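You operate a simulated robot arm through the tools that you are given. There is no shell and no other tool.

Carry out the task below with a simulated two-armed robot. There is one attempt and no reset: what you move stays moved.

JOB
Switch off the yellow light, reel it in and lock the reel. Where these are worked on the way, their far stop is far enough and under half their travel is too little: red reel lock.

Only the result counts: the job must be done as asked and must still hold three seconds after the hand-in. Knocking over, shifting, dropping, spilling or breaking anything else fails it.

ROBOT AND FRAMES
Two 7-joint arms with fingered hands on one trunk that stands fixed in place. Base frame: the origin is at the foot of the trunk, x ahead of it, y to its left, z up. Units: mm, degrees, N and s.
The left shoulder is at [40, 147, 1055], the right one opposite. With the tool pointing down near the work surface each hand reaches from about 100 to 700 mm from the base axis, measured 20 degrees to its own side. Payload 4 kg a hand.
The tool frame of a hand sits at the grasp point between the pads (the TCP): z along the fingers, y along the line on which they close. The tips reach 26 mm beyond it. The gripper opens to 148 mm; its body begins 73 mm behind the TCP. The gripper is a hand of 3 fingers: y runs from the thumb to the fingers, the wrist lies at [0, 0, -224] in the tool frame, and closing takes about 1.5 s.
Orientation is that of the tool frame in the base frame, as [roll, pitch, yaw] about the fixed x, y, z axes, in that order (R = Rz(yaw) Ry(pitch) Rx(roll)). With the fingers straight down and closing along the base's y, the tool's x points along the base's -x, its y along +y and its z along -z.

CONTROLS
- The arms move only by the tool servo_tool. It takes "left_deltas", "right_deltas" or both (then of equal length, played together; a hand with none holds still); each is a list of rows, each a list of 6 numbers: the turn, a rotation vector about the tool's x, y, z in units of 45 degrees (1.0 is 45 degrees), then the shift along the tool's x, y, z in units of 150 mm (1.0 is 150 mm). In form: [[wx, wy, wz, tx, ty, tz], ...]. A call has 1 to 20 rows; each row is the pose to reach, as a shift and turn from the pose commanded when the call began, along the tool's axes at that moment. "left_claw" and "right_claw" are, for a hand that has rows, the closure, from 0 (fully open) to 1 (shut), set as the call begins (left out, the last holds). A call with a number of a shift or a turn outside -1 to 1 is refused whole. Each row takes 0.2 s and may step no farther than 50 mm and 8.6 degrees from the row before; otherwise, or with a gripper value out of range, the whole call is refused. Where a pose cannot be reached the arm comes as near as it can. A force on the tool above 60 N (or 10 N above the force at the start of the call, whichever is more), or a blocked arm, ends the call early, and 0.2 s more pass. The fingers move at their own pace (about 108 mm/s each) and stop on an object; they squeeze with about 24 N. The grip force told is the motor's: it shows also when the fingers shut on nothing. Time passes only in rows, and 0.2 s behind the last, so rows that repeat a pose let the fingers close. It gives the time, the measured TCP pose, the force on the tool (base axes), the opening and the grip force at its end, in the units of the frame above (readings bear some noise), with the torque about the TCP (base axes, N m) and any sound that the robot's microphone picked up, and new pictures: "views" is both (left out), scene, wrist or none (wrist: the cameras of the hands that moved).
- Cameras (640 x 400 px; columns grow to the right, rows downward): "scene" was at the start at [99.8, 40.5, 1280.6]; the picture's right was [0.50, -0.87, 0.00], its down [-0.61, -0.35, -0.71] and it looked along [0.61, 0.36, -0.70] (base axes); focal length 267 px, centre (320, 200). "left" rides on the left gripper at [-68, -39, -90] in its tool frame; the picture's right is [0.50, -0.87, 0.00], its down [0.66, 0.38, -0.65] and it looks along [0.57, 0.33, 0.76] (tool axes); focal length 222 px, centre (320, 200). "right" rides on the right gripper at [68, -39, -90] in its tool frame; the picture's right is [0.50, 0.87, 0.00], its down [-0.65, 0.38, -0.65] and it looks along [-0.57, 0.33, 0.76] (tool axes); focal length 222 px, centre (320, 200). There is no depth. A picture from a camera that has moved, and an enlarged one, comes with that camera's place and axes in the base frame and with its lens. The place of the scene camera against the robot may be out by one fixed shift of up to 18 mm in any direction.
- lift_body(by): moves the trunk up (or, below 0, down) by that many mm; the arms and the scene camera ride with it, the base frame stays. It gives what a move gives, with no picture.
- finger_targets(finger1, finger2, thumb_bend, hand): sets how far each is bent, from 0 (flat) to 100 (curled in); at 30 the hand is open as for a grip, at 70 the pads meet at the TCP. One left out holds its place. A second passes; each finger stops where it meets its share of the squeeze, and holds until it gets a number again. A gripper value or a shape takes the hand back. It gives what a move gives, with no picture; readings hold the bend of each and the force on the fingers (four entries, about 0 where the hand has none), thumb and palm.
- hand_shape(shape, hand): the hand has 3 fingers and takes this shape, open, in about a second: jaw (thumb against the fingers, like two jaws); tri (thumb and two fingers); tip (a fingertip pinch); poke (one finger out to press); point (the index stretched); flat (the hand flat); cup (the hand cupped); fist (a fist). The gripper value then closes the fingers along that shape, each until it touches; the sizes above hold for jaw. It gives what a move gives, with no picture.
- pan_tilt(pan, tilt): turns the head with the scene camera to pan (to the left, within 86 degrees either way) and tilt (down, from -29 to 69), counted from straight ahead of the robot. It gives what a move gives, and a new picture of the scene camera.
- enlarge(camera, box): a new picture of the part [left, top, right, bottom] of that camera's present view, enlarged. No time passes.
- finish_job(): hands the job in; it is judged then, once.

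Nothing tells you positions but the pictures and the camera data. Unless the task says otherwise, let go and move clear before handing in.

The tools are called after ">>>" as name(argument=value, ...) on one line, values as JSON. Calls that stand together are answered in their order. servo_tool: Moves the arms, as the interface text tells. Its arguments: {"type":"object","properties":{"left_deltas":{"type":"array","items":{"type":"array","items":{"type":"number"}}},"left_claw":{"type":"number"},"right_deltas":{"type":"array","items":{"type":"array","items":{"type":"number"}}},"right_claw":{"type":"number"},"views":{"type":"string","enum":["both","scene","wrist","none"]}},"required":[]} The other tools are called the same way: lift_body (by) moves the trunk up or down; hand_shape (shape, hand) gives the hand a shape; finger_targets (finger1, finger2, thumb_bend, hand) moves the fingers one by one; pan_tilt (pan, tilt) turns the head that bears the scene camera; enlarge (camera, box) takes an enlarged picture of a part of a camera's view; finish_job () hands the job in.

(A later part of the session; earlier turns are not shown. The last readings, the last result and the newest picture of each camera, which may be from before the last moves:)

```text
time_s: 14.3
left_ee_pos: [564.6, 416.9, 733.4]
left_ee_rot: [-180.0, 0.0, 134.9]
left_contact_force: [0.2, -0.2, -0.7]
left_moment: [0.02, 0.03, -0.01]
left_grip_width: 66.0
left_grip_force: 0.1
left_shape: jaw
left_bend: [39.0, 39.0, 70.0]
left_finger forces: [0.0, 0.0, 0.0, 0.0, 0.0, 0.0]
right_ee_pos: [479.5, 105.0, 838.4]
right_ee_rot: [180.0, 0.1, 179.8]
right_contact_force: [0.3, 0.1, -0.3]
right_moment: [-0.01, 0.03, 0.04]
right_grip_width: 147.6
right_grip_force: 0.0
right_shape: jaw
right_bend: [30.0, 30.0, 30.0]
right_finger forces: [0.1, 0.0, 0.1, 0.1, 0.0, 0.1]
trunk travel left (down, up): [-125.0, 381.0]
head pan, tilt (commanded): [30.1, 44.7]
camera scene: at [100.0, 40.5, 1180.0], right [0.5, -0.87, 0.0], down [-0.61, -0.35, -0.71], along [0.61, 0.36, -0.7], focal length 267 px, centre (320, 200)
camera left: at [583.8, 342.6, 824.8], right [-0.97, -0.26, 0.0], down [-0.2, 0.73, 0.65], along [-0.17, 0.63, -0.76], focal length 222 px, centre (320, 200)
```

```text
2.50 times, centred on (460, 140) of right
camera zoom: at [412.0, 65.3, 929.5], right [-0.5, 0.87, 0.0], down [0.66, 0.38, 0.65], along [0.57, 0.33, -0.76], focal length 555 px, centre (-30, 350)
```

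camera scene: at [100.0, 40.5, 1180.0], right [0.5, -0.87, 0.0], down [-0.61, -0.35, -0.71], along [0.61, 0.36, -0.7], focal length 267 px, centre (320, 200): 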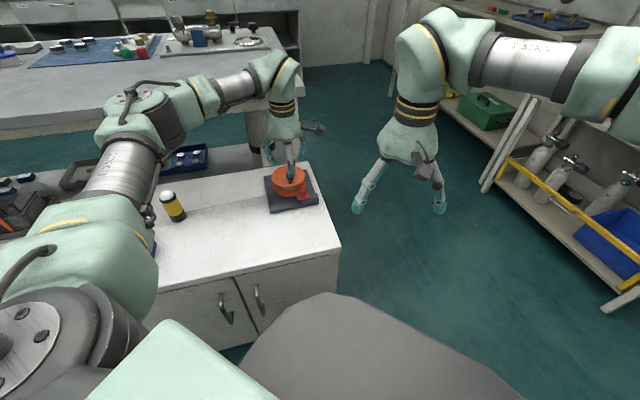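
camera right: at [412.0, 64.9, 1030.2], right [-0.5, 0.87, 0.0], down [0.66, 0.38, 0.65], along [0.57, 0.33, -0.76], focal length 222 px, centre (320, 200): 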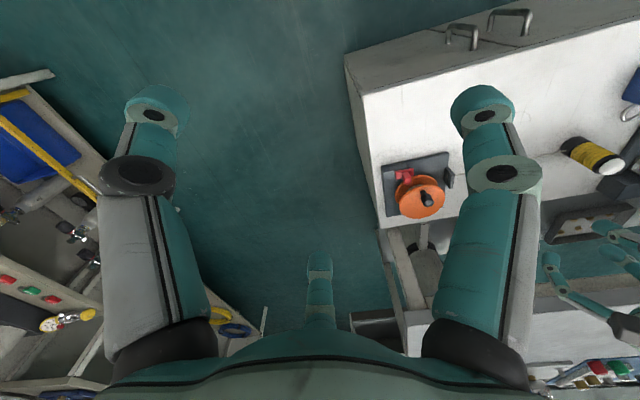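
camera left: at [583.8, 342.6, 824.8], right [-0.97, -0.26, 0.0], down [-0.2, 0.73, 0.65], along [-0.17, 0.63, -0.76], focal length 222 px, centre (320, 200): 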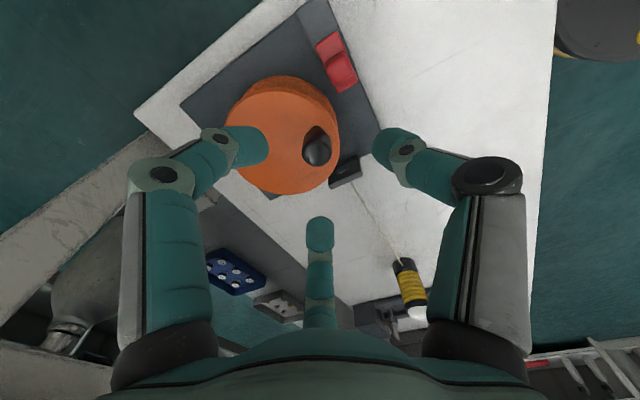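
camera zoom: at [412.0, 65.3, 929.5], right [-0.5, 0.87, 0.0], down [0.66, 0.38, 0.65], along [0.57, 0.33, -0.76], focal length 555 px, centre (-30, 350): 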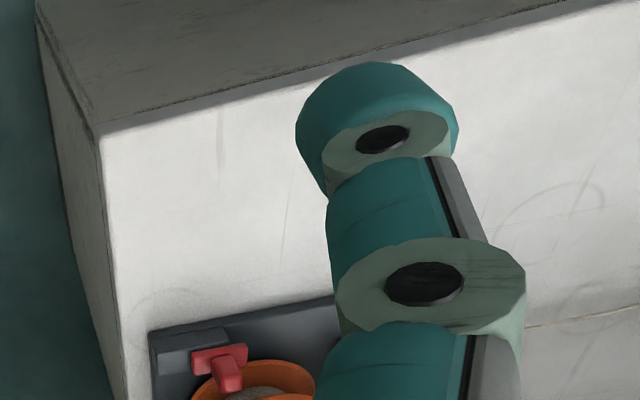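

The peg sits within about 2 mm of the tool axis. I'll descend around it with the fingers part open, keeping the tips above the orange disc.

>>> servo_tool(left_deltas=[[0, 0, 0, 0.005, 0.014, 0.06], [0, 0, 0, 0.005, 0.014, 0.13], [0, 0, 0, 0.005, 0.014, 0.2], [0, 0, 0, 0.005, 0.014, 0.26], [0, 0, 0, 0.005, 0.014, 0.31], [0, 0, 0, 0.005, 0.014, 0.333], [0, 0, 0, 0.005, 0.014, 0.333]], views="both")

>>> enlarge(camera="left", box=[200, 80, 440, 240])

>>> enlarge(camera="scene", box=[250, 130, 330, 220])

```text
time_s: 15.9
left_ee_pos: [565.9, 419.2, 683.7]
left_ee_rot: [179.9, 0.0, 135.1]
left_contact_force: [0.2, 0.0, -0.5]
left_moment: [-0.03, 0.0, 0.01]
left_grip_width: 66.3
left_grip_force: 0.1
left_shape: jaw
left_bend: [39.0, 39.0, 70.0]
left_finger forces: [0.0, 0.1, 0.0, 0.0, 0.0, 0.0]
right_ee_pos: [480.5, 104.6, 839.7]
right_ee_rot: [180.0, 0.1, 179.9]
right_contact_force: [-0.6, 0.3, -0.4]
right_moment: [0.01, 0.01, -0.01]
right_grip_width: 148.0
right_grip_force: 0.1
right_shape: jaw
right_bend: [30.0, 30.0, 30.0]
right_finger forces: [0.1, 0.0, 0.0, 0.1, 0.0, 0.1]
trunk travel left (down, up): [-125.0, 381.0]
head pan, tilt (commanded): [30.1, 44.7]
camera scene: at [99.9, 40.5, 1180.0], right [0.5, -0.87, 0.0], down [-0.61, -0.35, -0.71], along [0.61, 0.36, -0.7], focal length 267 px, centre (320, 200)
camera left: at [586.0, 345.5, 774.6], right [-0.97, -0.26, 0.0], down [-0.2, 0.73, 0.65], along [-0.17, 0.63, -0.76], focal length 222 px, centre (320, 200)
```

scene: 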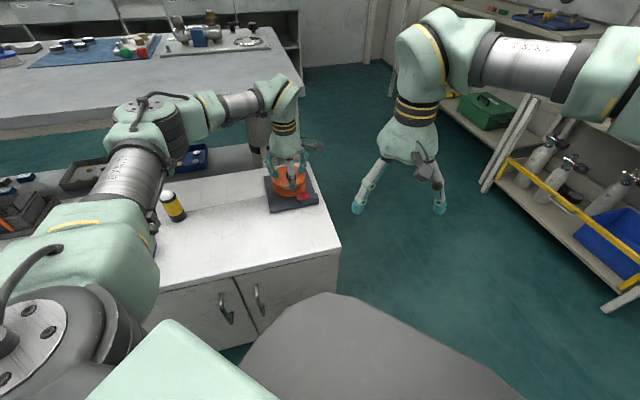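
left: 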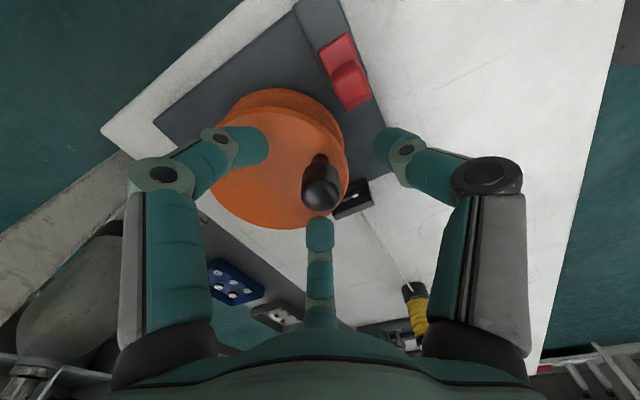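

```text
2.50 times, centred on (320, 160) of left
camera zoom: at [586.0, 345.5, 774.6], right [-0.97, -0.26, 0.0], down [-0.2, 0.73, 0.65], along [-0.17, 0.63, -0.76], focal length 555 px, centre (320, 300)
```

zoom: 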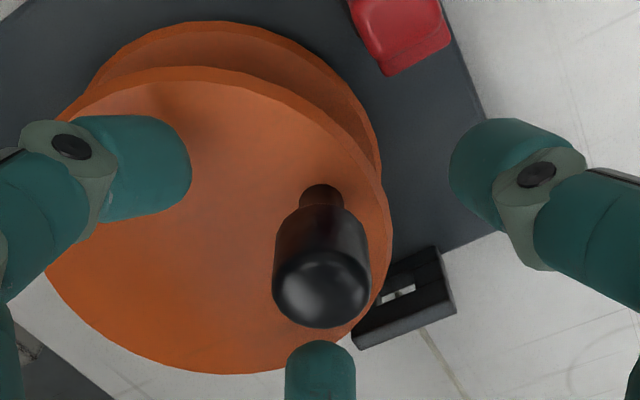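

```text
4.44 times, centred on (290, 175) of scene
camera zoom: at [99.9, 40.5, 1180.0], right [0.5, -0.87, 0.0], down [-0.61, -0.35, -0.71], along [0.61, 0.36, -0.7], focal length 1188 px, centre (453, 311)
```

zoom: 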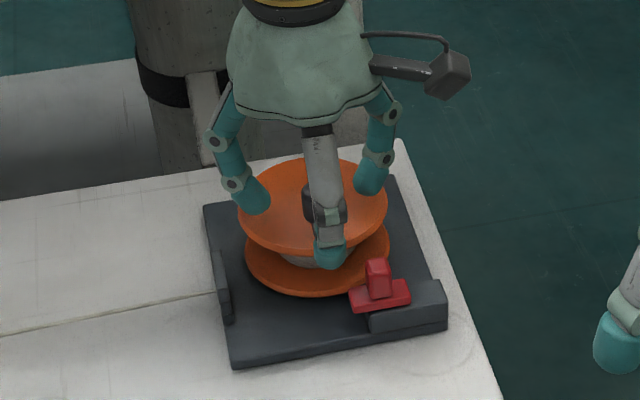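

The peg is centred between the three fingers. I'll close on it and read the forces.

>>> servo_tool(left_deltas=[[0, 0, 0, 0, 0, 0], [0, 0, 0, 0, 0, 0], [0, 0, 0, 0, 0, 0], [0, 0, 0, 0, 0, 0], [0, 0, 0, 0, 0, 0], [0, 0, 0, 0, 0, 0]], left_claw=1, views="both")

>>> enlarge(camera="left", box=[200, 80, 440, 240])

>>> enlarge(camera="scene", box=[250, 130, 330, 220])

```text
time_s: 17.3
left_ee_pos: [566.3, 419.4, 683.0]
left_ee_rot: [-179.9, 0.1, 134.9]
left_contact_force: [-1.2, -1.2, -3.2]
left_moment: [-0.01, 0.03, -0.05]
left_grip_width: 16.5
left_grip_force: 23.9
left_shape: jaw
left_bend: [74.0, 73.0, 70.0]
left_finger forces: [21.2, 20.3, 0.0, 0.1, 21.9, 0.0]
right_ee_pos: [480.3, 105.9, 839.2]
right_ee_rot: [-180.0, 0.0, 179.9]
right_contact_force: [1.0, 0.6, 0.1]
right_moment: [-0.02, 0.01, 0.03]
right_grip_width: 147.9
right_grip_force: 0.1
right_shape: jaw
right_bend: [30.0, 30.0, 30.0]
right_finger forces: [0.0, 0.0, 0.0, 0.1, 0.1, 0.0]
trunk travel left (down, up): [-125.0, 381.0]
head pan, tilt (commanded): [30.1, 44.7]
camera scene: at [100.1, 40.7, 1180.0], right [0.5, -0.87, 0.0], down [-0.61, -0.35, -0.71], along [0.61, 0.36, -0.7], focal length 267 px, centre (320, 200)
camera left: at [586.0, 345.6, 774.4], right [-0.97, -0.26, 0.0], down [-0.19, 0.73, 0.65], along [-0.17, 0.63, -0.76], focal length 222 px, centre (320, 200)
```

scene: 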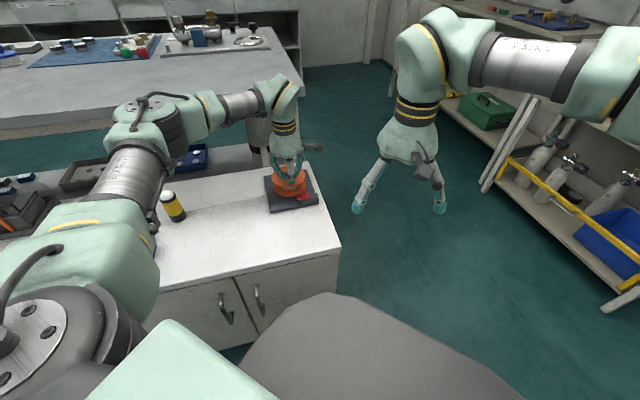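
left: 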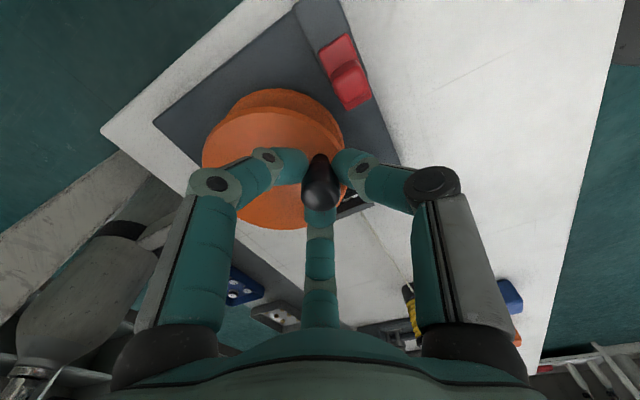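

```text
2.50 times, centred on (320, 160) of left
camera zoom: at [586.0, 345.6, 774.4], right [-0.97, -0.26, 0.0], down [-0.19, 0.73, 0.65], along [-0.17, 0.63, -0.76], focal length 555 px, centre (320, 300)
```

zoom: 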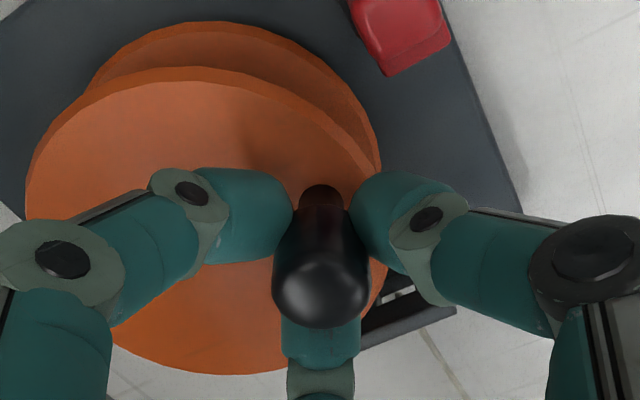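

```text
4.44 times, centred on (290, 175) of scene
camera zoom: at [100.1, 40.7, 1180.0], right [0.5, -0.87, 0.0], down [-0.61, -0.35, -0.71], along [0.61, 0.36, -0.7], focal length 1188 px, centre (453, 311)
```

zoom: 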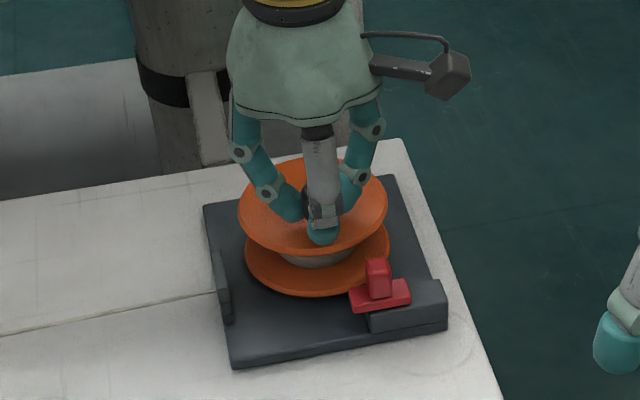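

Firm three-finger grip on the peg (about 21 N each) and nothing shifted. I'll turn the first 30 degrees counter-clockwise and watch the force and the light.

>>> servo_tool(left_deltas=[[0, 0, 0, -0.0203, 0.0009, 0], [0, 0, 0, -0.0405, 0.0035, 0], [0, 0, 0, -0.0604, 0.008, 0], [0, 0, 0, -0.0798, 0.0141, 0], [0, 0, 0, -0.0986, 0.0219, 0], [0, 0, 0, -0.1167, 0.0313, 0]], views="both")

>>> enlarge(camera="left", box=[200, 80, 440, 240])

>>> enlarge(camera="scene", box=[150, 130, 330, 240])

```text
time_s: 18.7
left_ee_pos: [582.2, 410.1, 685.0]
left_ee_rot: [179.8, 0.0, 134.9]
left_contact_force: [-11.7, 14.0, 3.8]
left_moment: [0.47, 0.35, -0.13]
left_grip_width: 15.1
left_grip_force: 24.6
left_shape: jaw
left_bend: [76.0, 56.0, 71.0]
left_finger forces: [11.0, 31.8, 0.0, 0.0, 16.2, 0.0]
right_ee_pos: [479.2, 106.7, 840.1]
right_ee_rot: [-179.9, 0.1, 179.9]
right_contact_force: [-0.4, -0.8, 0.5]
right_moment: [0.0, 0.01, -0.04]
right_grip_width: 147.9
right_grip_force: 0.1
right_shape: jaw
right_bend: [30.0, 30.0, 30.0]
right_finger forces: [0.1, 0.0, 0.0, 0.1, 0.0, 0.0]
trunk travel left (down, up): [-125.0, 381.0]
head pan, tilt (commanded): [30.1, 44.7]
camera scene: at [98.9, 41.5, 1180.1], right [0.5, -0.87, 0.0], down [-0.61, -0.35, -0.71], along [0.62, 0.36, -0.7], focal length 267 px, centre (320, 200)
camera left: at [601.8, 337.6, 775.9], right [-0.97, -0.26, 0.0], down [-0.2, 0.73, 0.65], along [-0.17, 0.63, -0.76], focal length 222 px, centre (320, 200)
```

scene: 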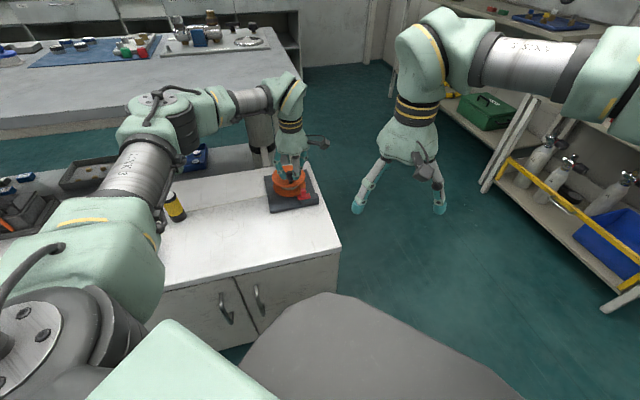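
left: 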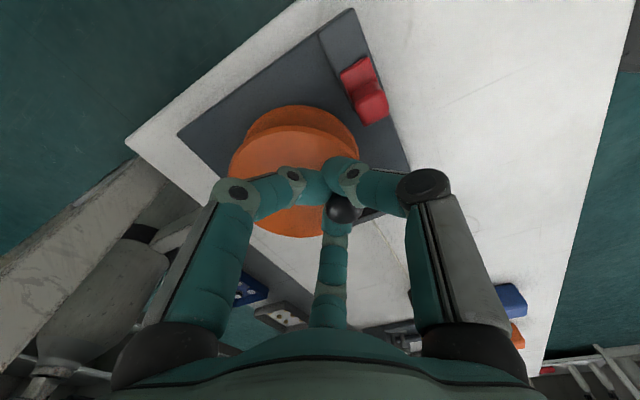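

```text
2.50 times, centred on (320, 160) of left
camera zoom: at [601.8, 337.6, 775.9], right [-0.97, -0.26, 0.0], down [-0.2, 0.73, 0.65], along [-0.17, 0.63, -0.76], focal length 555 px, centre (320, 300)
```

zoom: 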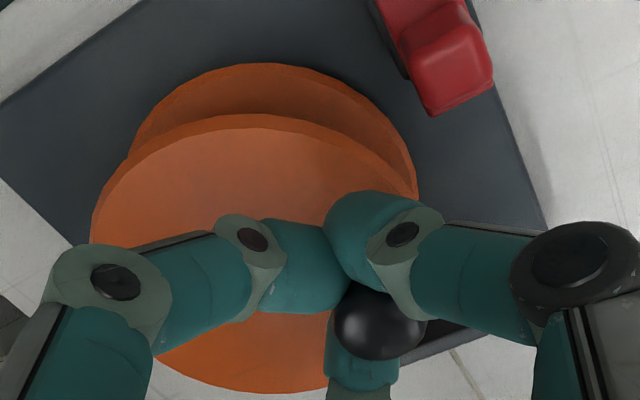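

```text
3.56 times, centred on (240, 185) of scene
camera zoom: at [98.9, 41.5, 1180.1], right [0.5, -0.87, 0.0], down [-0.61, -0.35, -0.71], along [0.62, 0.36, -0.7], focal length 950 px, centre (604, 253)
```

zoom: 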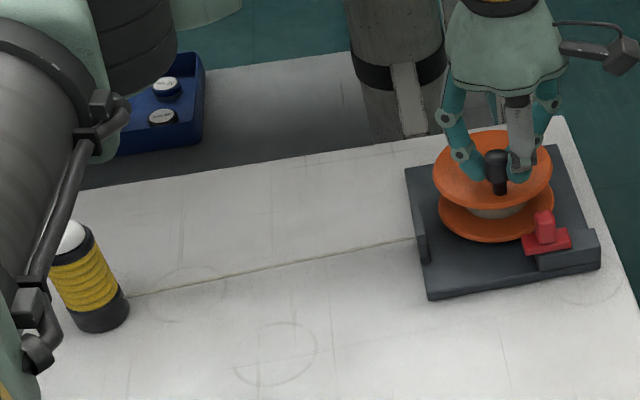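

The peg stayed where it was and slipped out of the fingers (about 18 N resisting), so the reel did not turn; nothing else shifted. Either the lock is engaged at the moment or the direction is wrong. I'll open, go back to the peg and test the other way gently.

>>> servo_tool(left_deltas=[[0, 0, 0, 0, 0, 0], [0, 0, 0, 0, 0, 0], [0, 0, 0, 0, 0, 0], [0, 0, 0, 0.03, -0.01, 0], [0, 0, 0, 0.06, -0.02, 0], [0, 0, 0, 0.09, -0.028, 0], [0, 0, 0, 0.12, -0.0313, 0], [0, 0, 0, 0.12, -0.0313, 0]], left_claw=0.6, views="wrist")

>>> enlarge(camera="left", box=[200, 40, 440, 240])

>>> enlarge(camera="scene", box=[150, 130, 330, 240])

```text
time_s: 20.5
left_ee_pos: [565.7, 420.5, 683.1]
left_ee_rot: [-180.0, 0.0, 135.0]
left_contact_force: [0.7, -0.8, -0.1]
left_moment: [0.0, -0.02, 0.0]
left_grip_width: 58.9
left_grip_force: 0.0
left_shape: jaw
left_bend: [77.0, 77.0, 70.0]
left_finger forces: [0.1, 0.1, 0.0, 0.0, 0.0, 0.0]
right_ee_pos: [479.0, 104.6, 838.6]
right_ee_rot: [179.9, -0.1, 180.0]
right_contact_force: [0.5, -0.5, 0.0]
right_moment: [0.03, -0.01, 0.0]
right_grip_width: 147.8
right_grip_force: 0.2
right_shape: jaw
right_bend: [30.0, 30.0, 30.0]
right_finger forces: [0.0, 0.0, 0.1, 0.0, 0.1, 0.1]
trunk travel left (down, up): [-125.0, 381.0]
head pan, tilt (commanded): [30.1, 44.7]
camera left: at [585.4, 345.9, 773.7], right [-0.97, -0.26, 0.0], down [-0.2, 0.73, 0.65], along [-0.17, 0.63, -0.76], focal length 222 px, centre (320, 200)
```

left: 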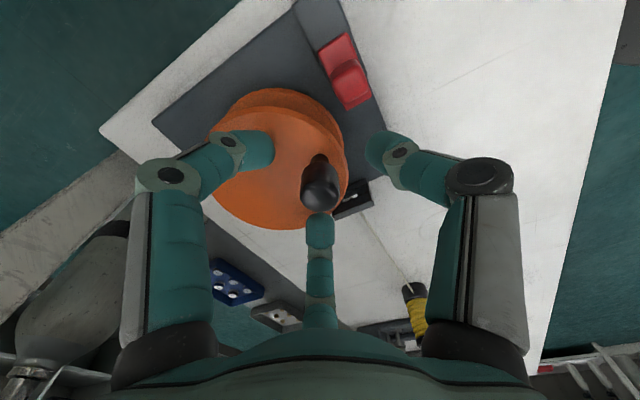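

```text
2.00 times, centred on (320, 140) of left
camera zoom: at [585.4, 345.9, 773.7], right [-0.97, -0.26, 0.0], down [-0.2, 0.73, 0.65], along [-0.17, 0.63, -0.76], focal length 444 px, centre (320, 320)
```

zoom: 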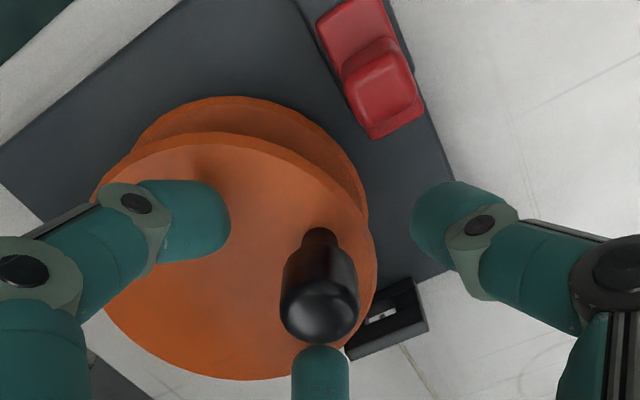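

```text
3.56 times, centred on (240, 185) of scene
camera zoom: at [99.9, 40.5, 1180.0], right [0.5, -0.87, 0.0], down [-0.61, -0.35, -0.71], along [0.61, 0.36, -0.7], focal length 950 px, centre (604, 253)
```

zoom: 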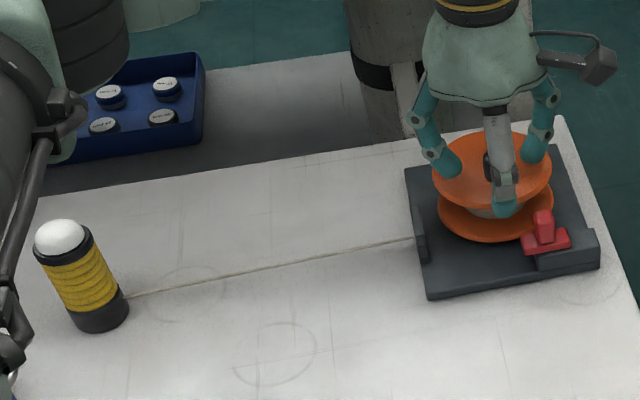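

The peg is unmoved. I'll grip again and try a small clockwise turn.

>>> servo_tool(left_deltas=[[0, 0, 0, 0, 0, 0], [0, 0, 0, 0, 0, 0], [0, 0, 0, 0, 0, 0], [0, 0, 0, 0, 0, 0], [0, 0, 0, 0, 0, 0], [0, 0, 0, 0.0122, 0.0003, 0], [0, 0, 0, 0.0244, 0.0013, 0], [0, 0, 0, 0.0365, 0.0029, 0], [0, 0, 0, 0.0365, 0.0029, 0]], left_claw=1, views="wrist")

>>> enlarge(camera="left", box=[200, 40, 440, 240])

>>> enlarge(camera="scene", box=[150, 130, 330, 240])

```text
time_s: 22.5
left_ee_pos: [563.1, 422.0, 683.6]
left_ee_rot: [-179.7, 0.0, 134.8]
left_contact_force: [6.9, -6.7, -13.5]
left_moment: [-0.09, -0.15, 0.03]
left_grip_width: 16.1
left_grip_force: 24.1
left_shape: jaw
left_bend: [73.0, 73.0, 70.0]
left_finger forces: [24.4, 18.4, 0.0, 0.1, 21.1, 0.0]
right_ee_pos: [481.3, 106.0, 838.8]
right_ee_rot: [-180.0, -0.2, 179.9]
right_contact_force: [0.0, 0.4, -0.7]
right_moment: [-0.01, 0.03, 0.0]
right_grip_width: 147.9
right_grip_force: 0.1
right_shape: jaw
right_bend: [30.0, 30.0, 30.0]
right_finger forces: [0.0, 0.0, 0.0, 0.0, 0.0, 0.0]
trunk travel left (down, up): [-125.0, 381.0]
head pan, tilt (commanded): [30.1, 44.7]
camera left: at [583.3, 348.4, 773.7], right [-0.97, -0.26, 0.0], down [-0.19, 0.73, 0.65], along [-0.17, 0.63, -0.76], focal length 222 px, centre (320, 200)
```

left: 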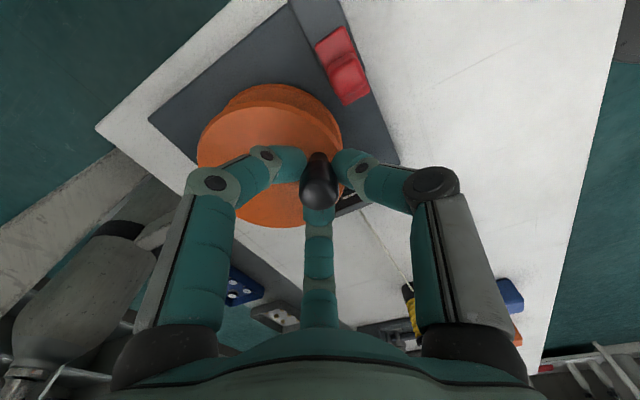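

```text
2.00 times, centred on (320, 140) of left
camera zoom: at [583.3, 348.4, 773.7], right [-0.97, -0.26, 0.0], down [-0.19, 0.73, 0.65], along [-0.17, 0.63, -0.76], focal length 444 px, centre (320, 320)
```

zoom: 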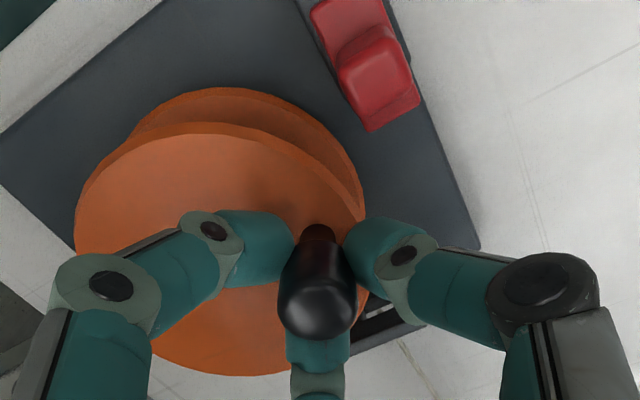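

```text
3.56 times, centred on (240, 185) of scene
camera zoom: at [102.1, 40.8, 1179.8], right [0.5, -0.87, 0.0], down [-0.61, -0.35, -0.71], along [0.61, 0.36, -0.71], focal length 950 px, centre (604, 253)
```

zoom: 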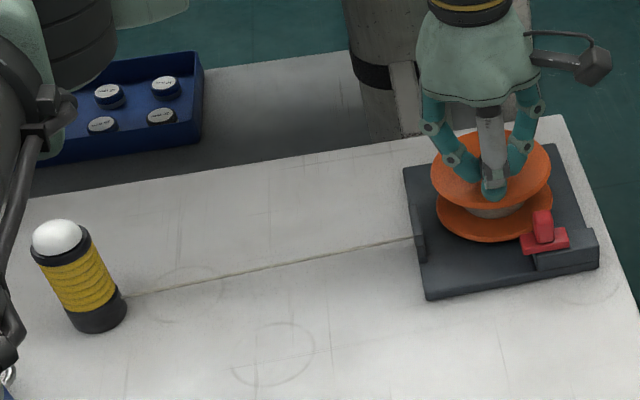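

A little movement with about 10 N of resistance, not yet decisive. I'll go slightly further clockwise to tell turning from finger flex.

>>> servo_tool(left_deltas=[[0, 0, 0, 0.0113, 0.0022, 0], [0, 0, 0, 0.0225, 0.0049, 0], [0, 0, 0, 0.033, 0.008, 0], [0, 0, 0, 0.0433, 0.0112, 0], [0, 0, 0, 0.0433, 0.0112, 0]], views="wrist")

>>> enlarge(camera="left", box=[200, 40, 440, 240])

```text
time_s: 23.7
left_ee_pos: [560.5, 428.3, 684.4]
left_ee_rot: [-179.9, -0.1, 134.9]
left_contact_force: [9.9, -14.3, -12.7]
left_moment: [-0.28, -0.15, 0.05]
left_grip_width: 14.8
left_grip_force: 24.3
left_shape: jaw
left_bend: [58.0, 73.0, 70.0]
left_finger forces: [27.2, 12.1, 0.1, 0.1, 16.9, 0.0]
right_ee_pos: [481.8, 104.8, 837.3]
right_ee_rot: [179.9, -0.2, 179.9]
right_contact_force: [0.1, -0.9, 0.2]
right_moment: [0.01, -0.01, -0.03]
right_grip_width: 148.1
right_grip_force: 0.0
right_shape: jaw
right_bend: [30.0, 30.0, 30.0]
right_finger forces: [0.0, 0.1, 0.0, 0.1, 0.0, 0.0]
trunk travel left (down, up): [-125.0, 381.0]
head pan, tilt (commanded): [30.1, 44.7]
camera left: at [580.2, 354.5, 774.7], right [-0.97, -0.26, 0.0], down [-0.19, 0.73, 0.65], along [-0.17, 0.63, -0.76], focal length 222 px, centre (320, 200)
```

left: 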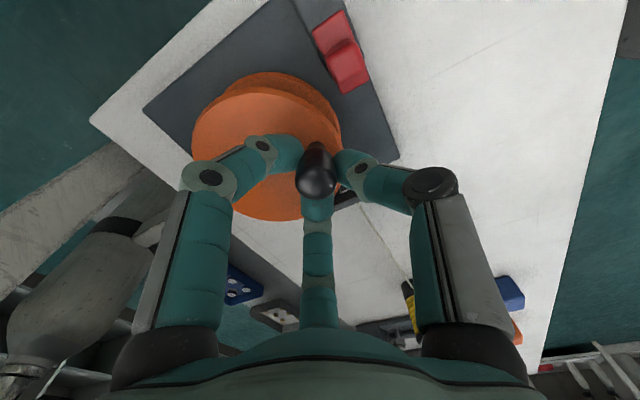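

```text
2.00 times, centred on (320, 140) of left
camera zoom: at [580.2, 354.5, 774.7], right [-0.97, -0.26, 0.0], down [-0.19, 0.73, 0.65], along [-0.17, 0.63, -0.76], focal length 444 px, centre (320, 320)
```

zoom: 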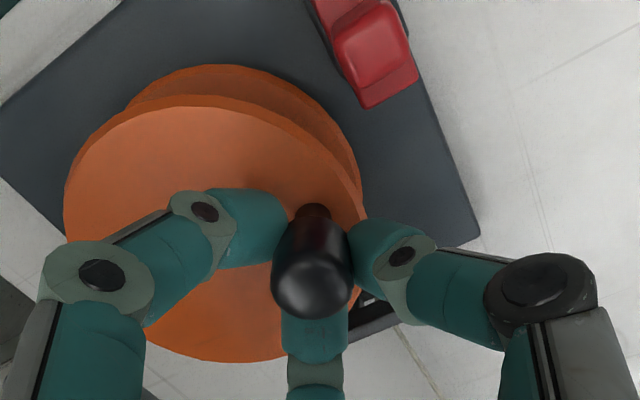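

The peg seems to resist both ways. I'll hold here for a second to see whether it creeps (friction) or stands still (locked).

>>> servo_tool(left_deltas=[[0, 0, 0, 0, 0, 0], [0, 0, 0, 0, 0, 0], [0, 0, 0, 0, 0, 0], [0, 0, 0, 0, 0, 0], [0, 0, 0, 0, 0, 0], [0, 0, 0, 0, 0, 0]], views="wrist")

>>> enlarge(camera="left", box=[200, 40, 440, 240])

```text
time_s: 25.1
left_ee_pos: [560.0, 430.3, 682.5]
left_ee_rot: [-179.9, -0.1, 135.1]
left_contact_force: [7.0, -9.3, -9.0]
left_moment: [-0.09, -0.14, 0.0]
left_grip_width: 14.5
left_grip_force: 24.1
left_shape: jaw
left_bend: [57.0, 73.0, 70.0]
left_finger forces: [27.3, 12.6, 0.0, 0.0, 17.9, 0.1]
right_ee_pos: [481.1, 105.1, 838.0]
right_ee_rot: [180.0, -0.1, 179.9]
right_contact_force: [0.6, 0.0, -0.4]
right_moment: [0.0, 0.01, 0.0]
right_grip_width: 147.8
right_grip_force: 0.0
right_shape: jaw
right_bend: [30.0, 30.0, 30.0]
right_finger forces: [0.0, 0.0, 0.0, 0.1, 0.0, 0.1]
trunk travel left (down, up): [-125.0, 381.0]
head pan, tilt (commanded): [30.1, 44.7]
camera left: at [579.6, 355.6, 774.7], right [-0.97, -0.26, 0.0], down [-0.19, 0.73, 0.65], along [-0.17, 0.63, -0.76], focal length 222 px, centre (320, 200)
```

left: 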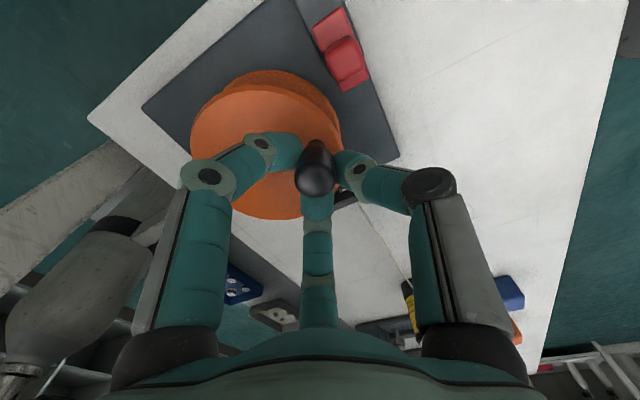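

```text
2.00 times, centred on (320, 140) of left
camera zoom: at [579.6, 355.6, 774.7], right [-0.97, -0.26, 0.0], down [-0.19, 0.73, 0.65], along [-0.17, 0.63, -0.76], focal length 444 px, centre (320, 320)
```

zoom: 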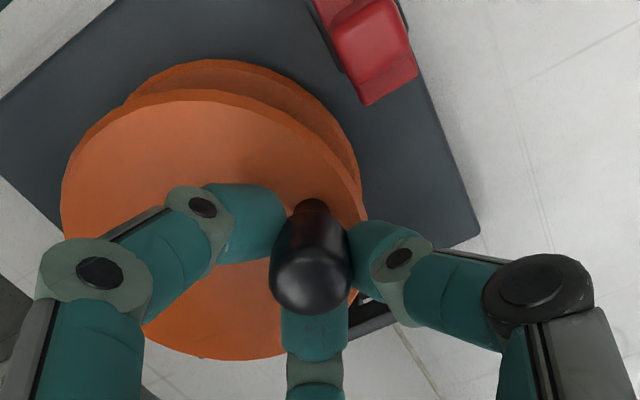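

The peg stands still, so the reel seems to be locked now: the red slide already pokes out past its block. I must free it first by sliding it back. I'll let go of the peg and rise clear.

>>> servo_tool(left_deltas=[[0, 0, 0, -0.02, 0, 0], [0, 0, 0, -0.04, 0, 0], [0, 0, 0, -0.06, -0.01, 0], [0, 0, 0, -0.07, -0.01, 0], [0, 0, 0, -0.07, -0.01, -0.1], [0, 0, 0, -0.07, -0.01, -0.25], [0, 0, 0, -0.07, -0.01, -0.4], [0, 0, 0, -0.07, -0.01, -0.5]], left_claw=0.5, views="wrist")

>>> hand_shape(shape="poke", hand="left")

>>> enlarge(camera="left", box=[160, 0, 480, 200])

>>> enlarge(camera="scene", box=[240, 90, 340, 220])

>>> enlarge(camera="right", box=[320, 60, 600, 260])

```text
time_s: 26.9
left_ee_pos: [565.9, 419.8, 758.9]
left_ee_rot: [-180.0, 0.1, 134.9]
left_contact_force: [0.3, -0.2, -0.2]
left_moment: [0.01, 0.0, 0.04]
left_grip_width: 73.6
left_grip_force: 0.0
left_shape: jaw
left_bend: [36.0, 36.0, 70.0]
left_finger forces: [0.0, 0.1, 0.0, 0.0, 0.1, 0.0]
right_ee_pos: [479.6, 105.1, 838.2]
right_ee_rot: [-180.0, 0.1, 179.9]
right_contact_force: [-0.4, -0.1, 0.3]
right_moment: [0.0, -0.01, 0.02]
right_grip_width: 147.7
right_grip_force: 0.0
right_shape: jaw
right_bend: [30.0, 30.0, 30.0]
right_finger forces: [0.1, 0.1, 0.0, 0.0, 0.1, 0.0]
trunk travel left (down, up): [-125.0, 381.0]
head pan, tilt (commanded): [30.1, 44.7]
camera left: at [585.4, 345.6, 850.8], right [-0.97, -0.26, 0.0], down [-0.19, 0.73, 0.65], along [-0.17, 0.63, -0.76], focal length 222 px, centre (320, 200)
```

left: 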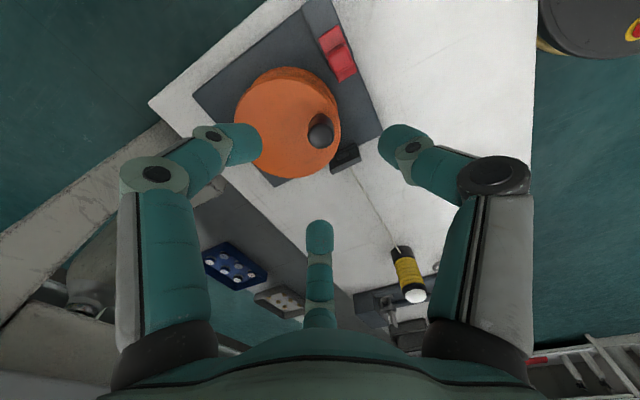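

```text
time_s: 27.8
left_ee_pos: [565.1, 420.7, 759.5]
left_ee_rot: [180.0, 0.0, 134.9]
left_contact_force: [-0.3, -0.3, 0.2]
left_moment: [0.01, 0.0, 0.0]
left_grip_width: 0.2
left_grip_force: 0.0
left_shape: poke
left_bend: [100.0, 100.0, 40.0]
left_finger forces: [0.1, 0.1, 0.1, 0.0, 0.1, 0.0]
right_ee_pos: [479.8, 106.0, 839.2]
right_ee_rot: [179.9, 0.1, 179.9]
right_contact_force: [0.0, -0.2, 0.0]
right_moment: [0.02, 0.02, -0.02]
right_grip_width: 148.0
right_grip_force: 0.1
right_shape: jaw
right_bend: [30.0, 30.0, 30.0]
right_finger forces: [0.1, 0.1, 0.0, 0.1, 0.1, 0.1]
trunk travel left (down, up): [-125.0, 381.0]
head pan, tilt (commanded): [30.1, 44.7]
```

```text
2.00 times, centred on (320, 100) of left
camera zoom: at [585.6, 345.9, 850.4], right [-0.97, -0.26, 0.0], down [-0.2, 0.73, 0.65], along [-0.17, 0.63, -0.76], focal length 444 px, centre (320, 400)
```

zoom: 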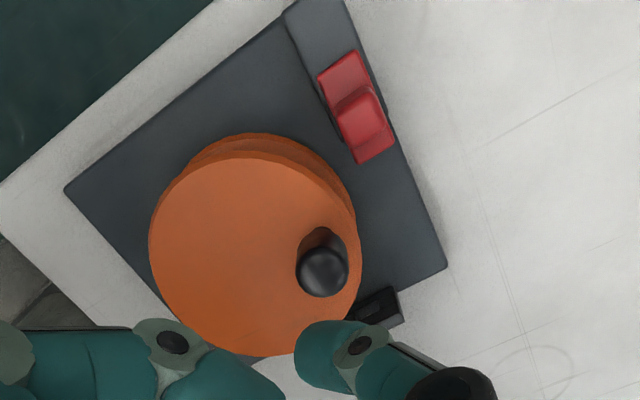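

```text
3.08 times, centred on (290, 155) of scene
camera zoom: at [99.9, 40.5, 1180.0], right [0.5, -0.87, 0.0], down [-0.61, -0.35, -0.71], along [0.61, 0.36, -0.7], focal length 822 px, centre (412, 338)
```

zoom: 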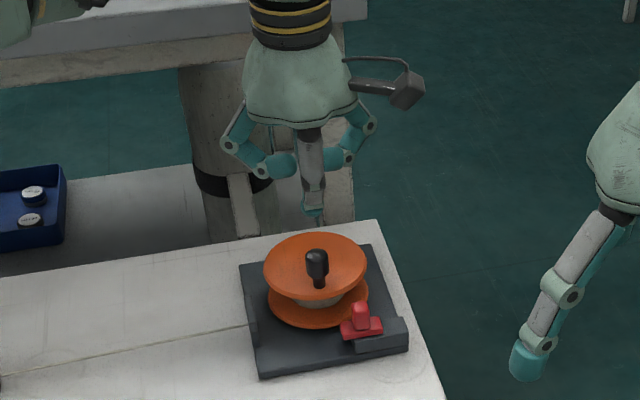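

```text
2.00 times, centred on (460, 160) of right
camera zoom: at [412.0, 65.3, 929.5], right [-0.5, 0.87, 0.0], down [0.66, 0.38, 0.65], along [0.57, 0.33, -0.76], focal length 444 px, centre (40, 280)
```

zoom: 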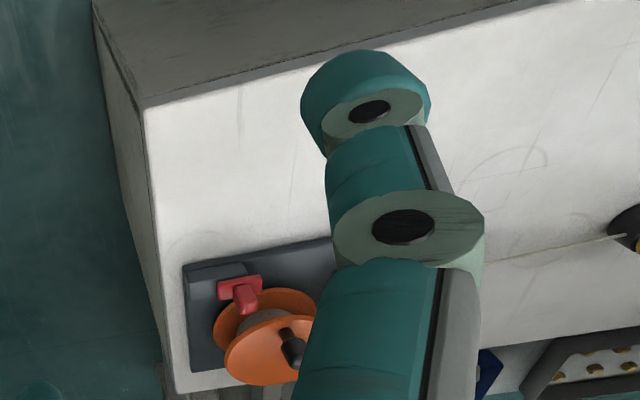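

>>> enlarge(camera="left", box=[80, 60, 560, 400])

>>> enlarge(camera="scene", box=[260, 100, 320, 170])

```text
1.18 times, centred on (320, 230) of left
camera zoom: at [585.6, 345.9, 850.4], right [-0.97, -0.26, 0.0], down [-0.2, 0.73, 0.65], along [-0.17, 0.63, -0.76], focal length 261 px, centre (320, 165)
```

zoom: 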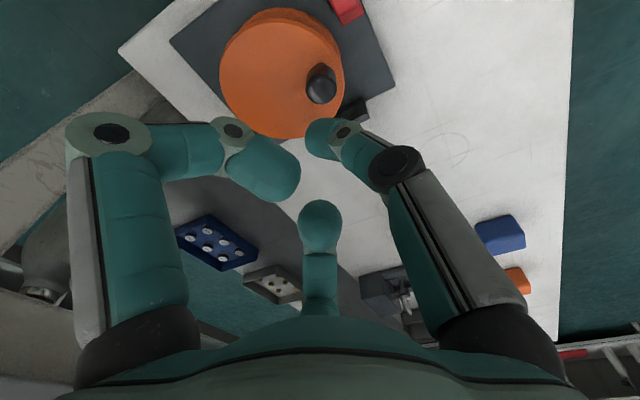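

```text
5.71 times, centred on (290, 135) of scene
camera zoom: at [99.9, 40.5, 1180.0], right [0.5, -0.87, 0.0], down [-0.61, -0.35, -0.71], along [0.61, 0.36, -0.7], focal length 1527 px, centre (491, 571)
```

zoom: 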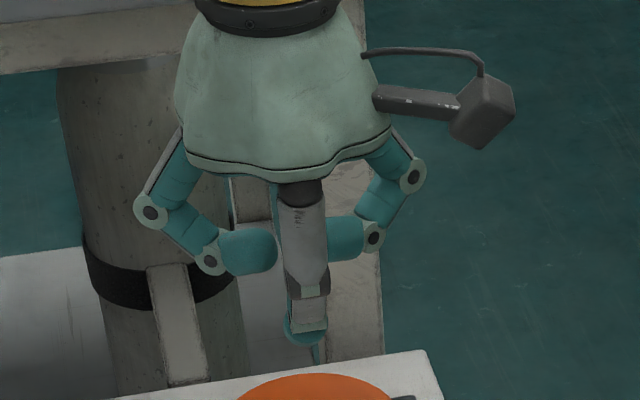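

In the "poke" shape the thumb stands out alone with its tip on the tool axis. I'll use it to push the red tab back: first go beside the tab on the reel-guide side and descend part-way.

>>> servo_tool(left_deltas=[[0, 0, 0, -0.017, -0.085, 0], [0, 0, 0, -0.034, -0.17, 0], [0, 0, 0, -0.0505, -0.253, 0.05], [0, 0, 0, -0.0505, -0.253, 0.16], [0, 0, 0, -0.0505, -0.253, 0.28], [0, 0, 0, -0.0505, -0.253, 0.4], [0, 0, 0, -0.0505, -0.253, 0.5], [0, 0, 0, -0.0505, -0.253, 0.5]], views="both")

>>> enlarge(camera="left", box=[200, 80, 440, 260])

>>> enlarge(camera="scene", box=[250, 130, 330, 220])

```text
time_s: 29.6
left_ee_pos: [543.2, 387.4, 684.1]
left_ee_rot: [180.0, 0.0, 135.0]
left_contact_force: [-0.1, -0.2, 0.1]
left_moment: [-0.02, -0.01, 0.0]
left_grip_width: 0.0
left_grip_force: 0.2
left_shape: poke
left_bend: [100.0, 100.0, 40.0]
left_finger forces: [0.0, 0.1, 0.1, 0.1, 0.0, 0.1]
right_ee_pos: [481.1, 105.5, 839.1]
right_ee_rot: [179.9, 0.0, 179.9]
right_contact_force: [-0.4, 0.4, -0.6]
right_moment: [-0.01, -0.02, 0.01]
right_grip_width: 148.1
right_grip_force: 0.0
right_shape: jaw
right_bend: [30.0, 30.0, 30.0]
right_finger forces: [0.1, 0.0, 0.1, 0.0, 0.1, 0.0]
trunk travel left (down, up): [-125.0, 381.0]
head pan, tilt (commanded): [30.1, 44.7]
camera scene: at [99.8, 40.4, 1180.0], right [0.5, -0.87, 0.0], down [-0.61, -0.35, -0.71], along [0.61, 0.36, -0.7], focal length 267 px, centre (320, 200)
camera left: at [563.1, 313.4, 775.1], right [-0.97, -0.26, 0.0], down [-0.2, 0.73, 0.65], along [-0.17, 0.63, -0.76], focal length 222 px, centre (320, 200)
```

scene: 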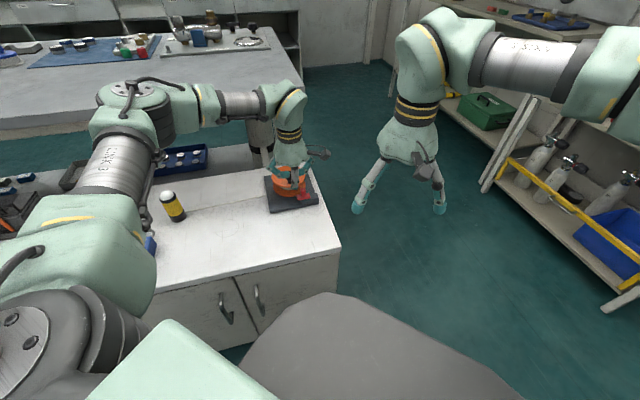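
left: 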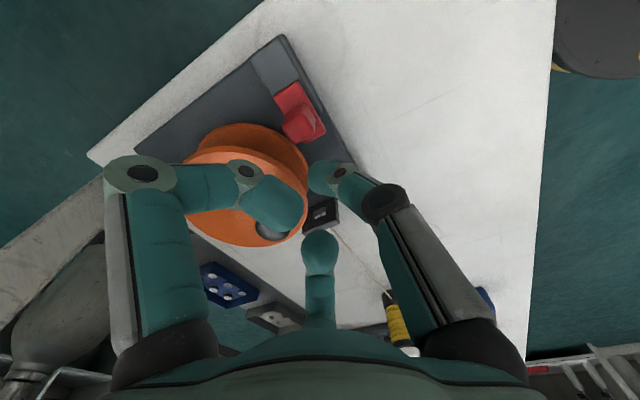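

```text
2.22 times, centred on (320, 170) of left
camera zoom: at [563.1, 313.4, 775.1], right [-0.97, -0.26, 0.0], down [-0.2, 0.73, 0.65], along [-0.17, 0.63, -0.76], focal length 494 px, centre (320, 267)
```

zoom: 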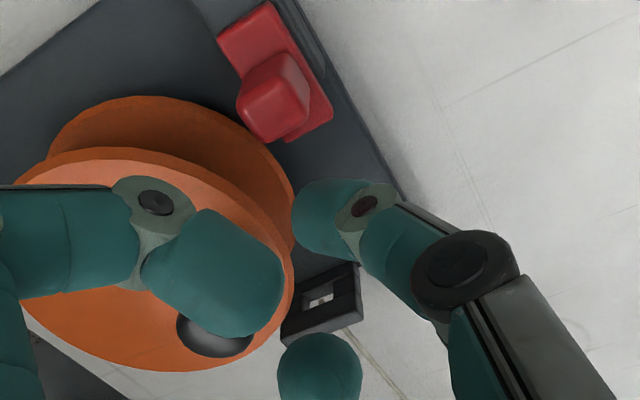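

```text
4.44 times, centred on (290, 175) of scene
camera zoom: at [99.8, 40.4, 1180.0], right [0.5, -0.87, 0.0], down [-0.61, -0.35, -0.71], along [0.61, 0.36, -0.7], focal length 1188 px, centre (453, 311)
```

zoom: 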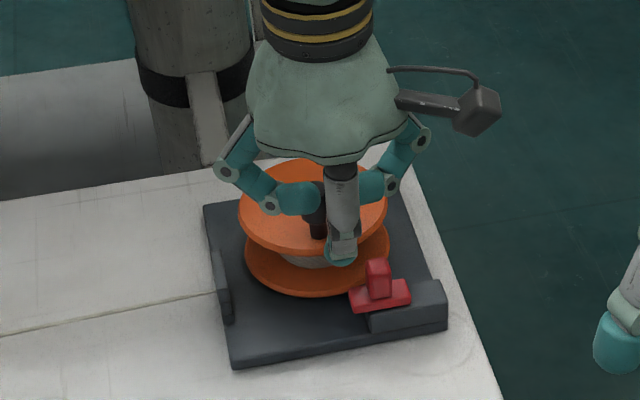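

The thumb tip is beside the tab, the curled fingers clear the peg. I'll descend to tab height and then push gently toward the block's far end (+u).

>>> servo_tool(left_deltas=[[0, 0, 0, 0, 0, 0.06], [0, 0, 0, 0, 0, 0.12], [0, 0, 0, 0, 0, 0.17], [0, 0, 0, 0, 0, 0.17], [0, 0, 0, -0.025, 0, 0.17], [0, 0, 0, -0.05, 0, 0.17], [0, 0, 0, -0.07, 0, 0.17], [0, 0, 0, -0.07, 0, 0.17]], views="both")

>>> enlarge(camera="left", box=[200, 80, 440, 260])

>>> enlarge(camera="scene", box=[250, 130, 330, 220])

```text
time_s: 31.4
left_ee_pos: [552.7, 380.0, 658.1]
left_ee_rot: [179.9, 0.0, 134.9]
left_contact_force: [0.2, -0.2, 0.2]
left_moment: [0.01, 0.02, -0.01]
left_grip_width: 0.2
left_grip_force: 0.0
left_shape: poke
left_bend: [100.0, 100.0, 40.0]
left_finger forces: [0.0, 0.0, 0.1, 0.0, 0.4, 0.1]
right_ee_pos: [480.6, 105.7, 840.2]
right_ee_rot: [179.9, 0.0, 179.9]
right_contact_force: [0.4, -0.2, -0.4]
right_moment: [0.0, 0.0, 0.04]
right_grip_width: 148.0
right_grip_force: 0.1
right_shape: jaw
right_bend: [30.0, 30.0, 30.0]
right_finger forces: [0.1, 0.0, 0.1, 0.1, 0.1, 0.0]
trunk travel left (down, up): [-125.0, 381.0]
head pan, tilt (commanded): [30.1, 44.7]
camera scene: at [99.8, 40.6, 1180.0], right [0.5, -0.87, 0.0], down [-0.61, -0.35, -0.71], along [0.61, 0.36, -0.7], focal length 267 px, centre (320, 200)
camera left: at [571.7, 306.1, 749.4], right [-0.97, -0.26, 0.0], down [-0.2, 0.73, 0.65], along [-0.17, 0.63, -0.76], focal length 222 px, centre (320, 200)
```

scene: 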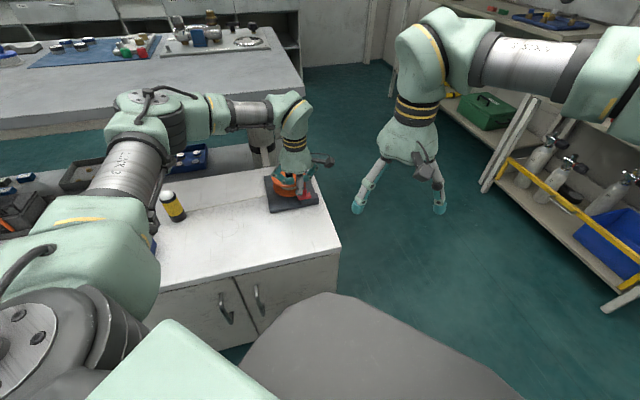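
left: 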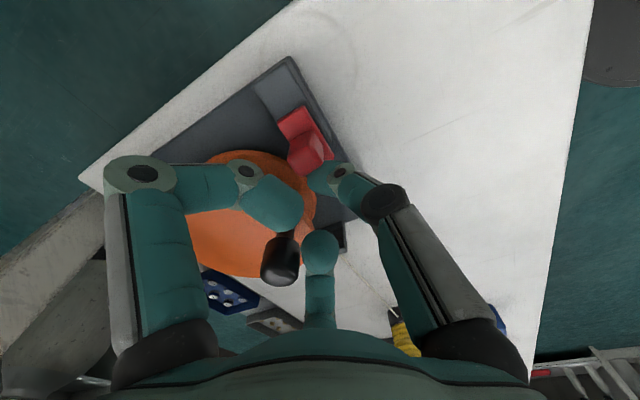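

```text
2.22 times, centred on (320, 170) of left
camera zoom: at [571.7, 306.1, 749.4], right [-0.97, -0.26, 0.0], down [-0.2, 0.73, 0.65], along [-0.17, 0.63, -0.76], focal length 494 px, centre (320, 267)
```

zoom: 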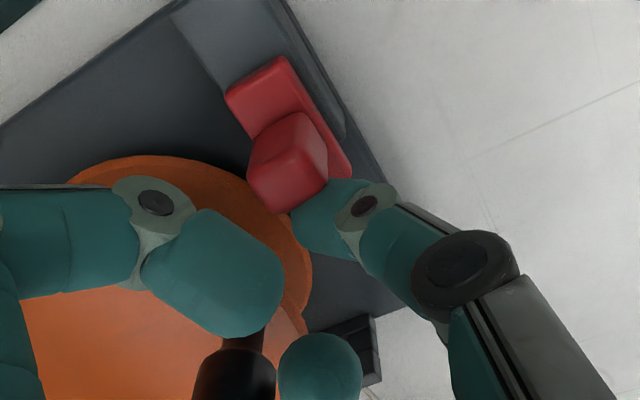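

```text
4.44 times, centred on (290, 175) of scene
camera zoom: at [99.8, 40.6, 1180.0], right [0.5, -0.87, 0.0], down [-0.61, -0.35, -0.71], along [0.61, 0.36, -0.7], focal length 1188 px, centre (453, 311)
```

zoom: 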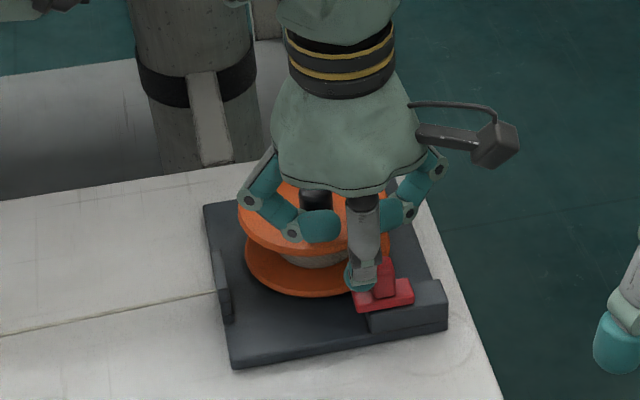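

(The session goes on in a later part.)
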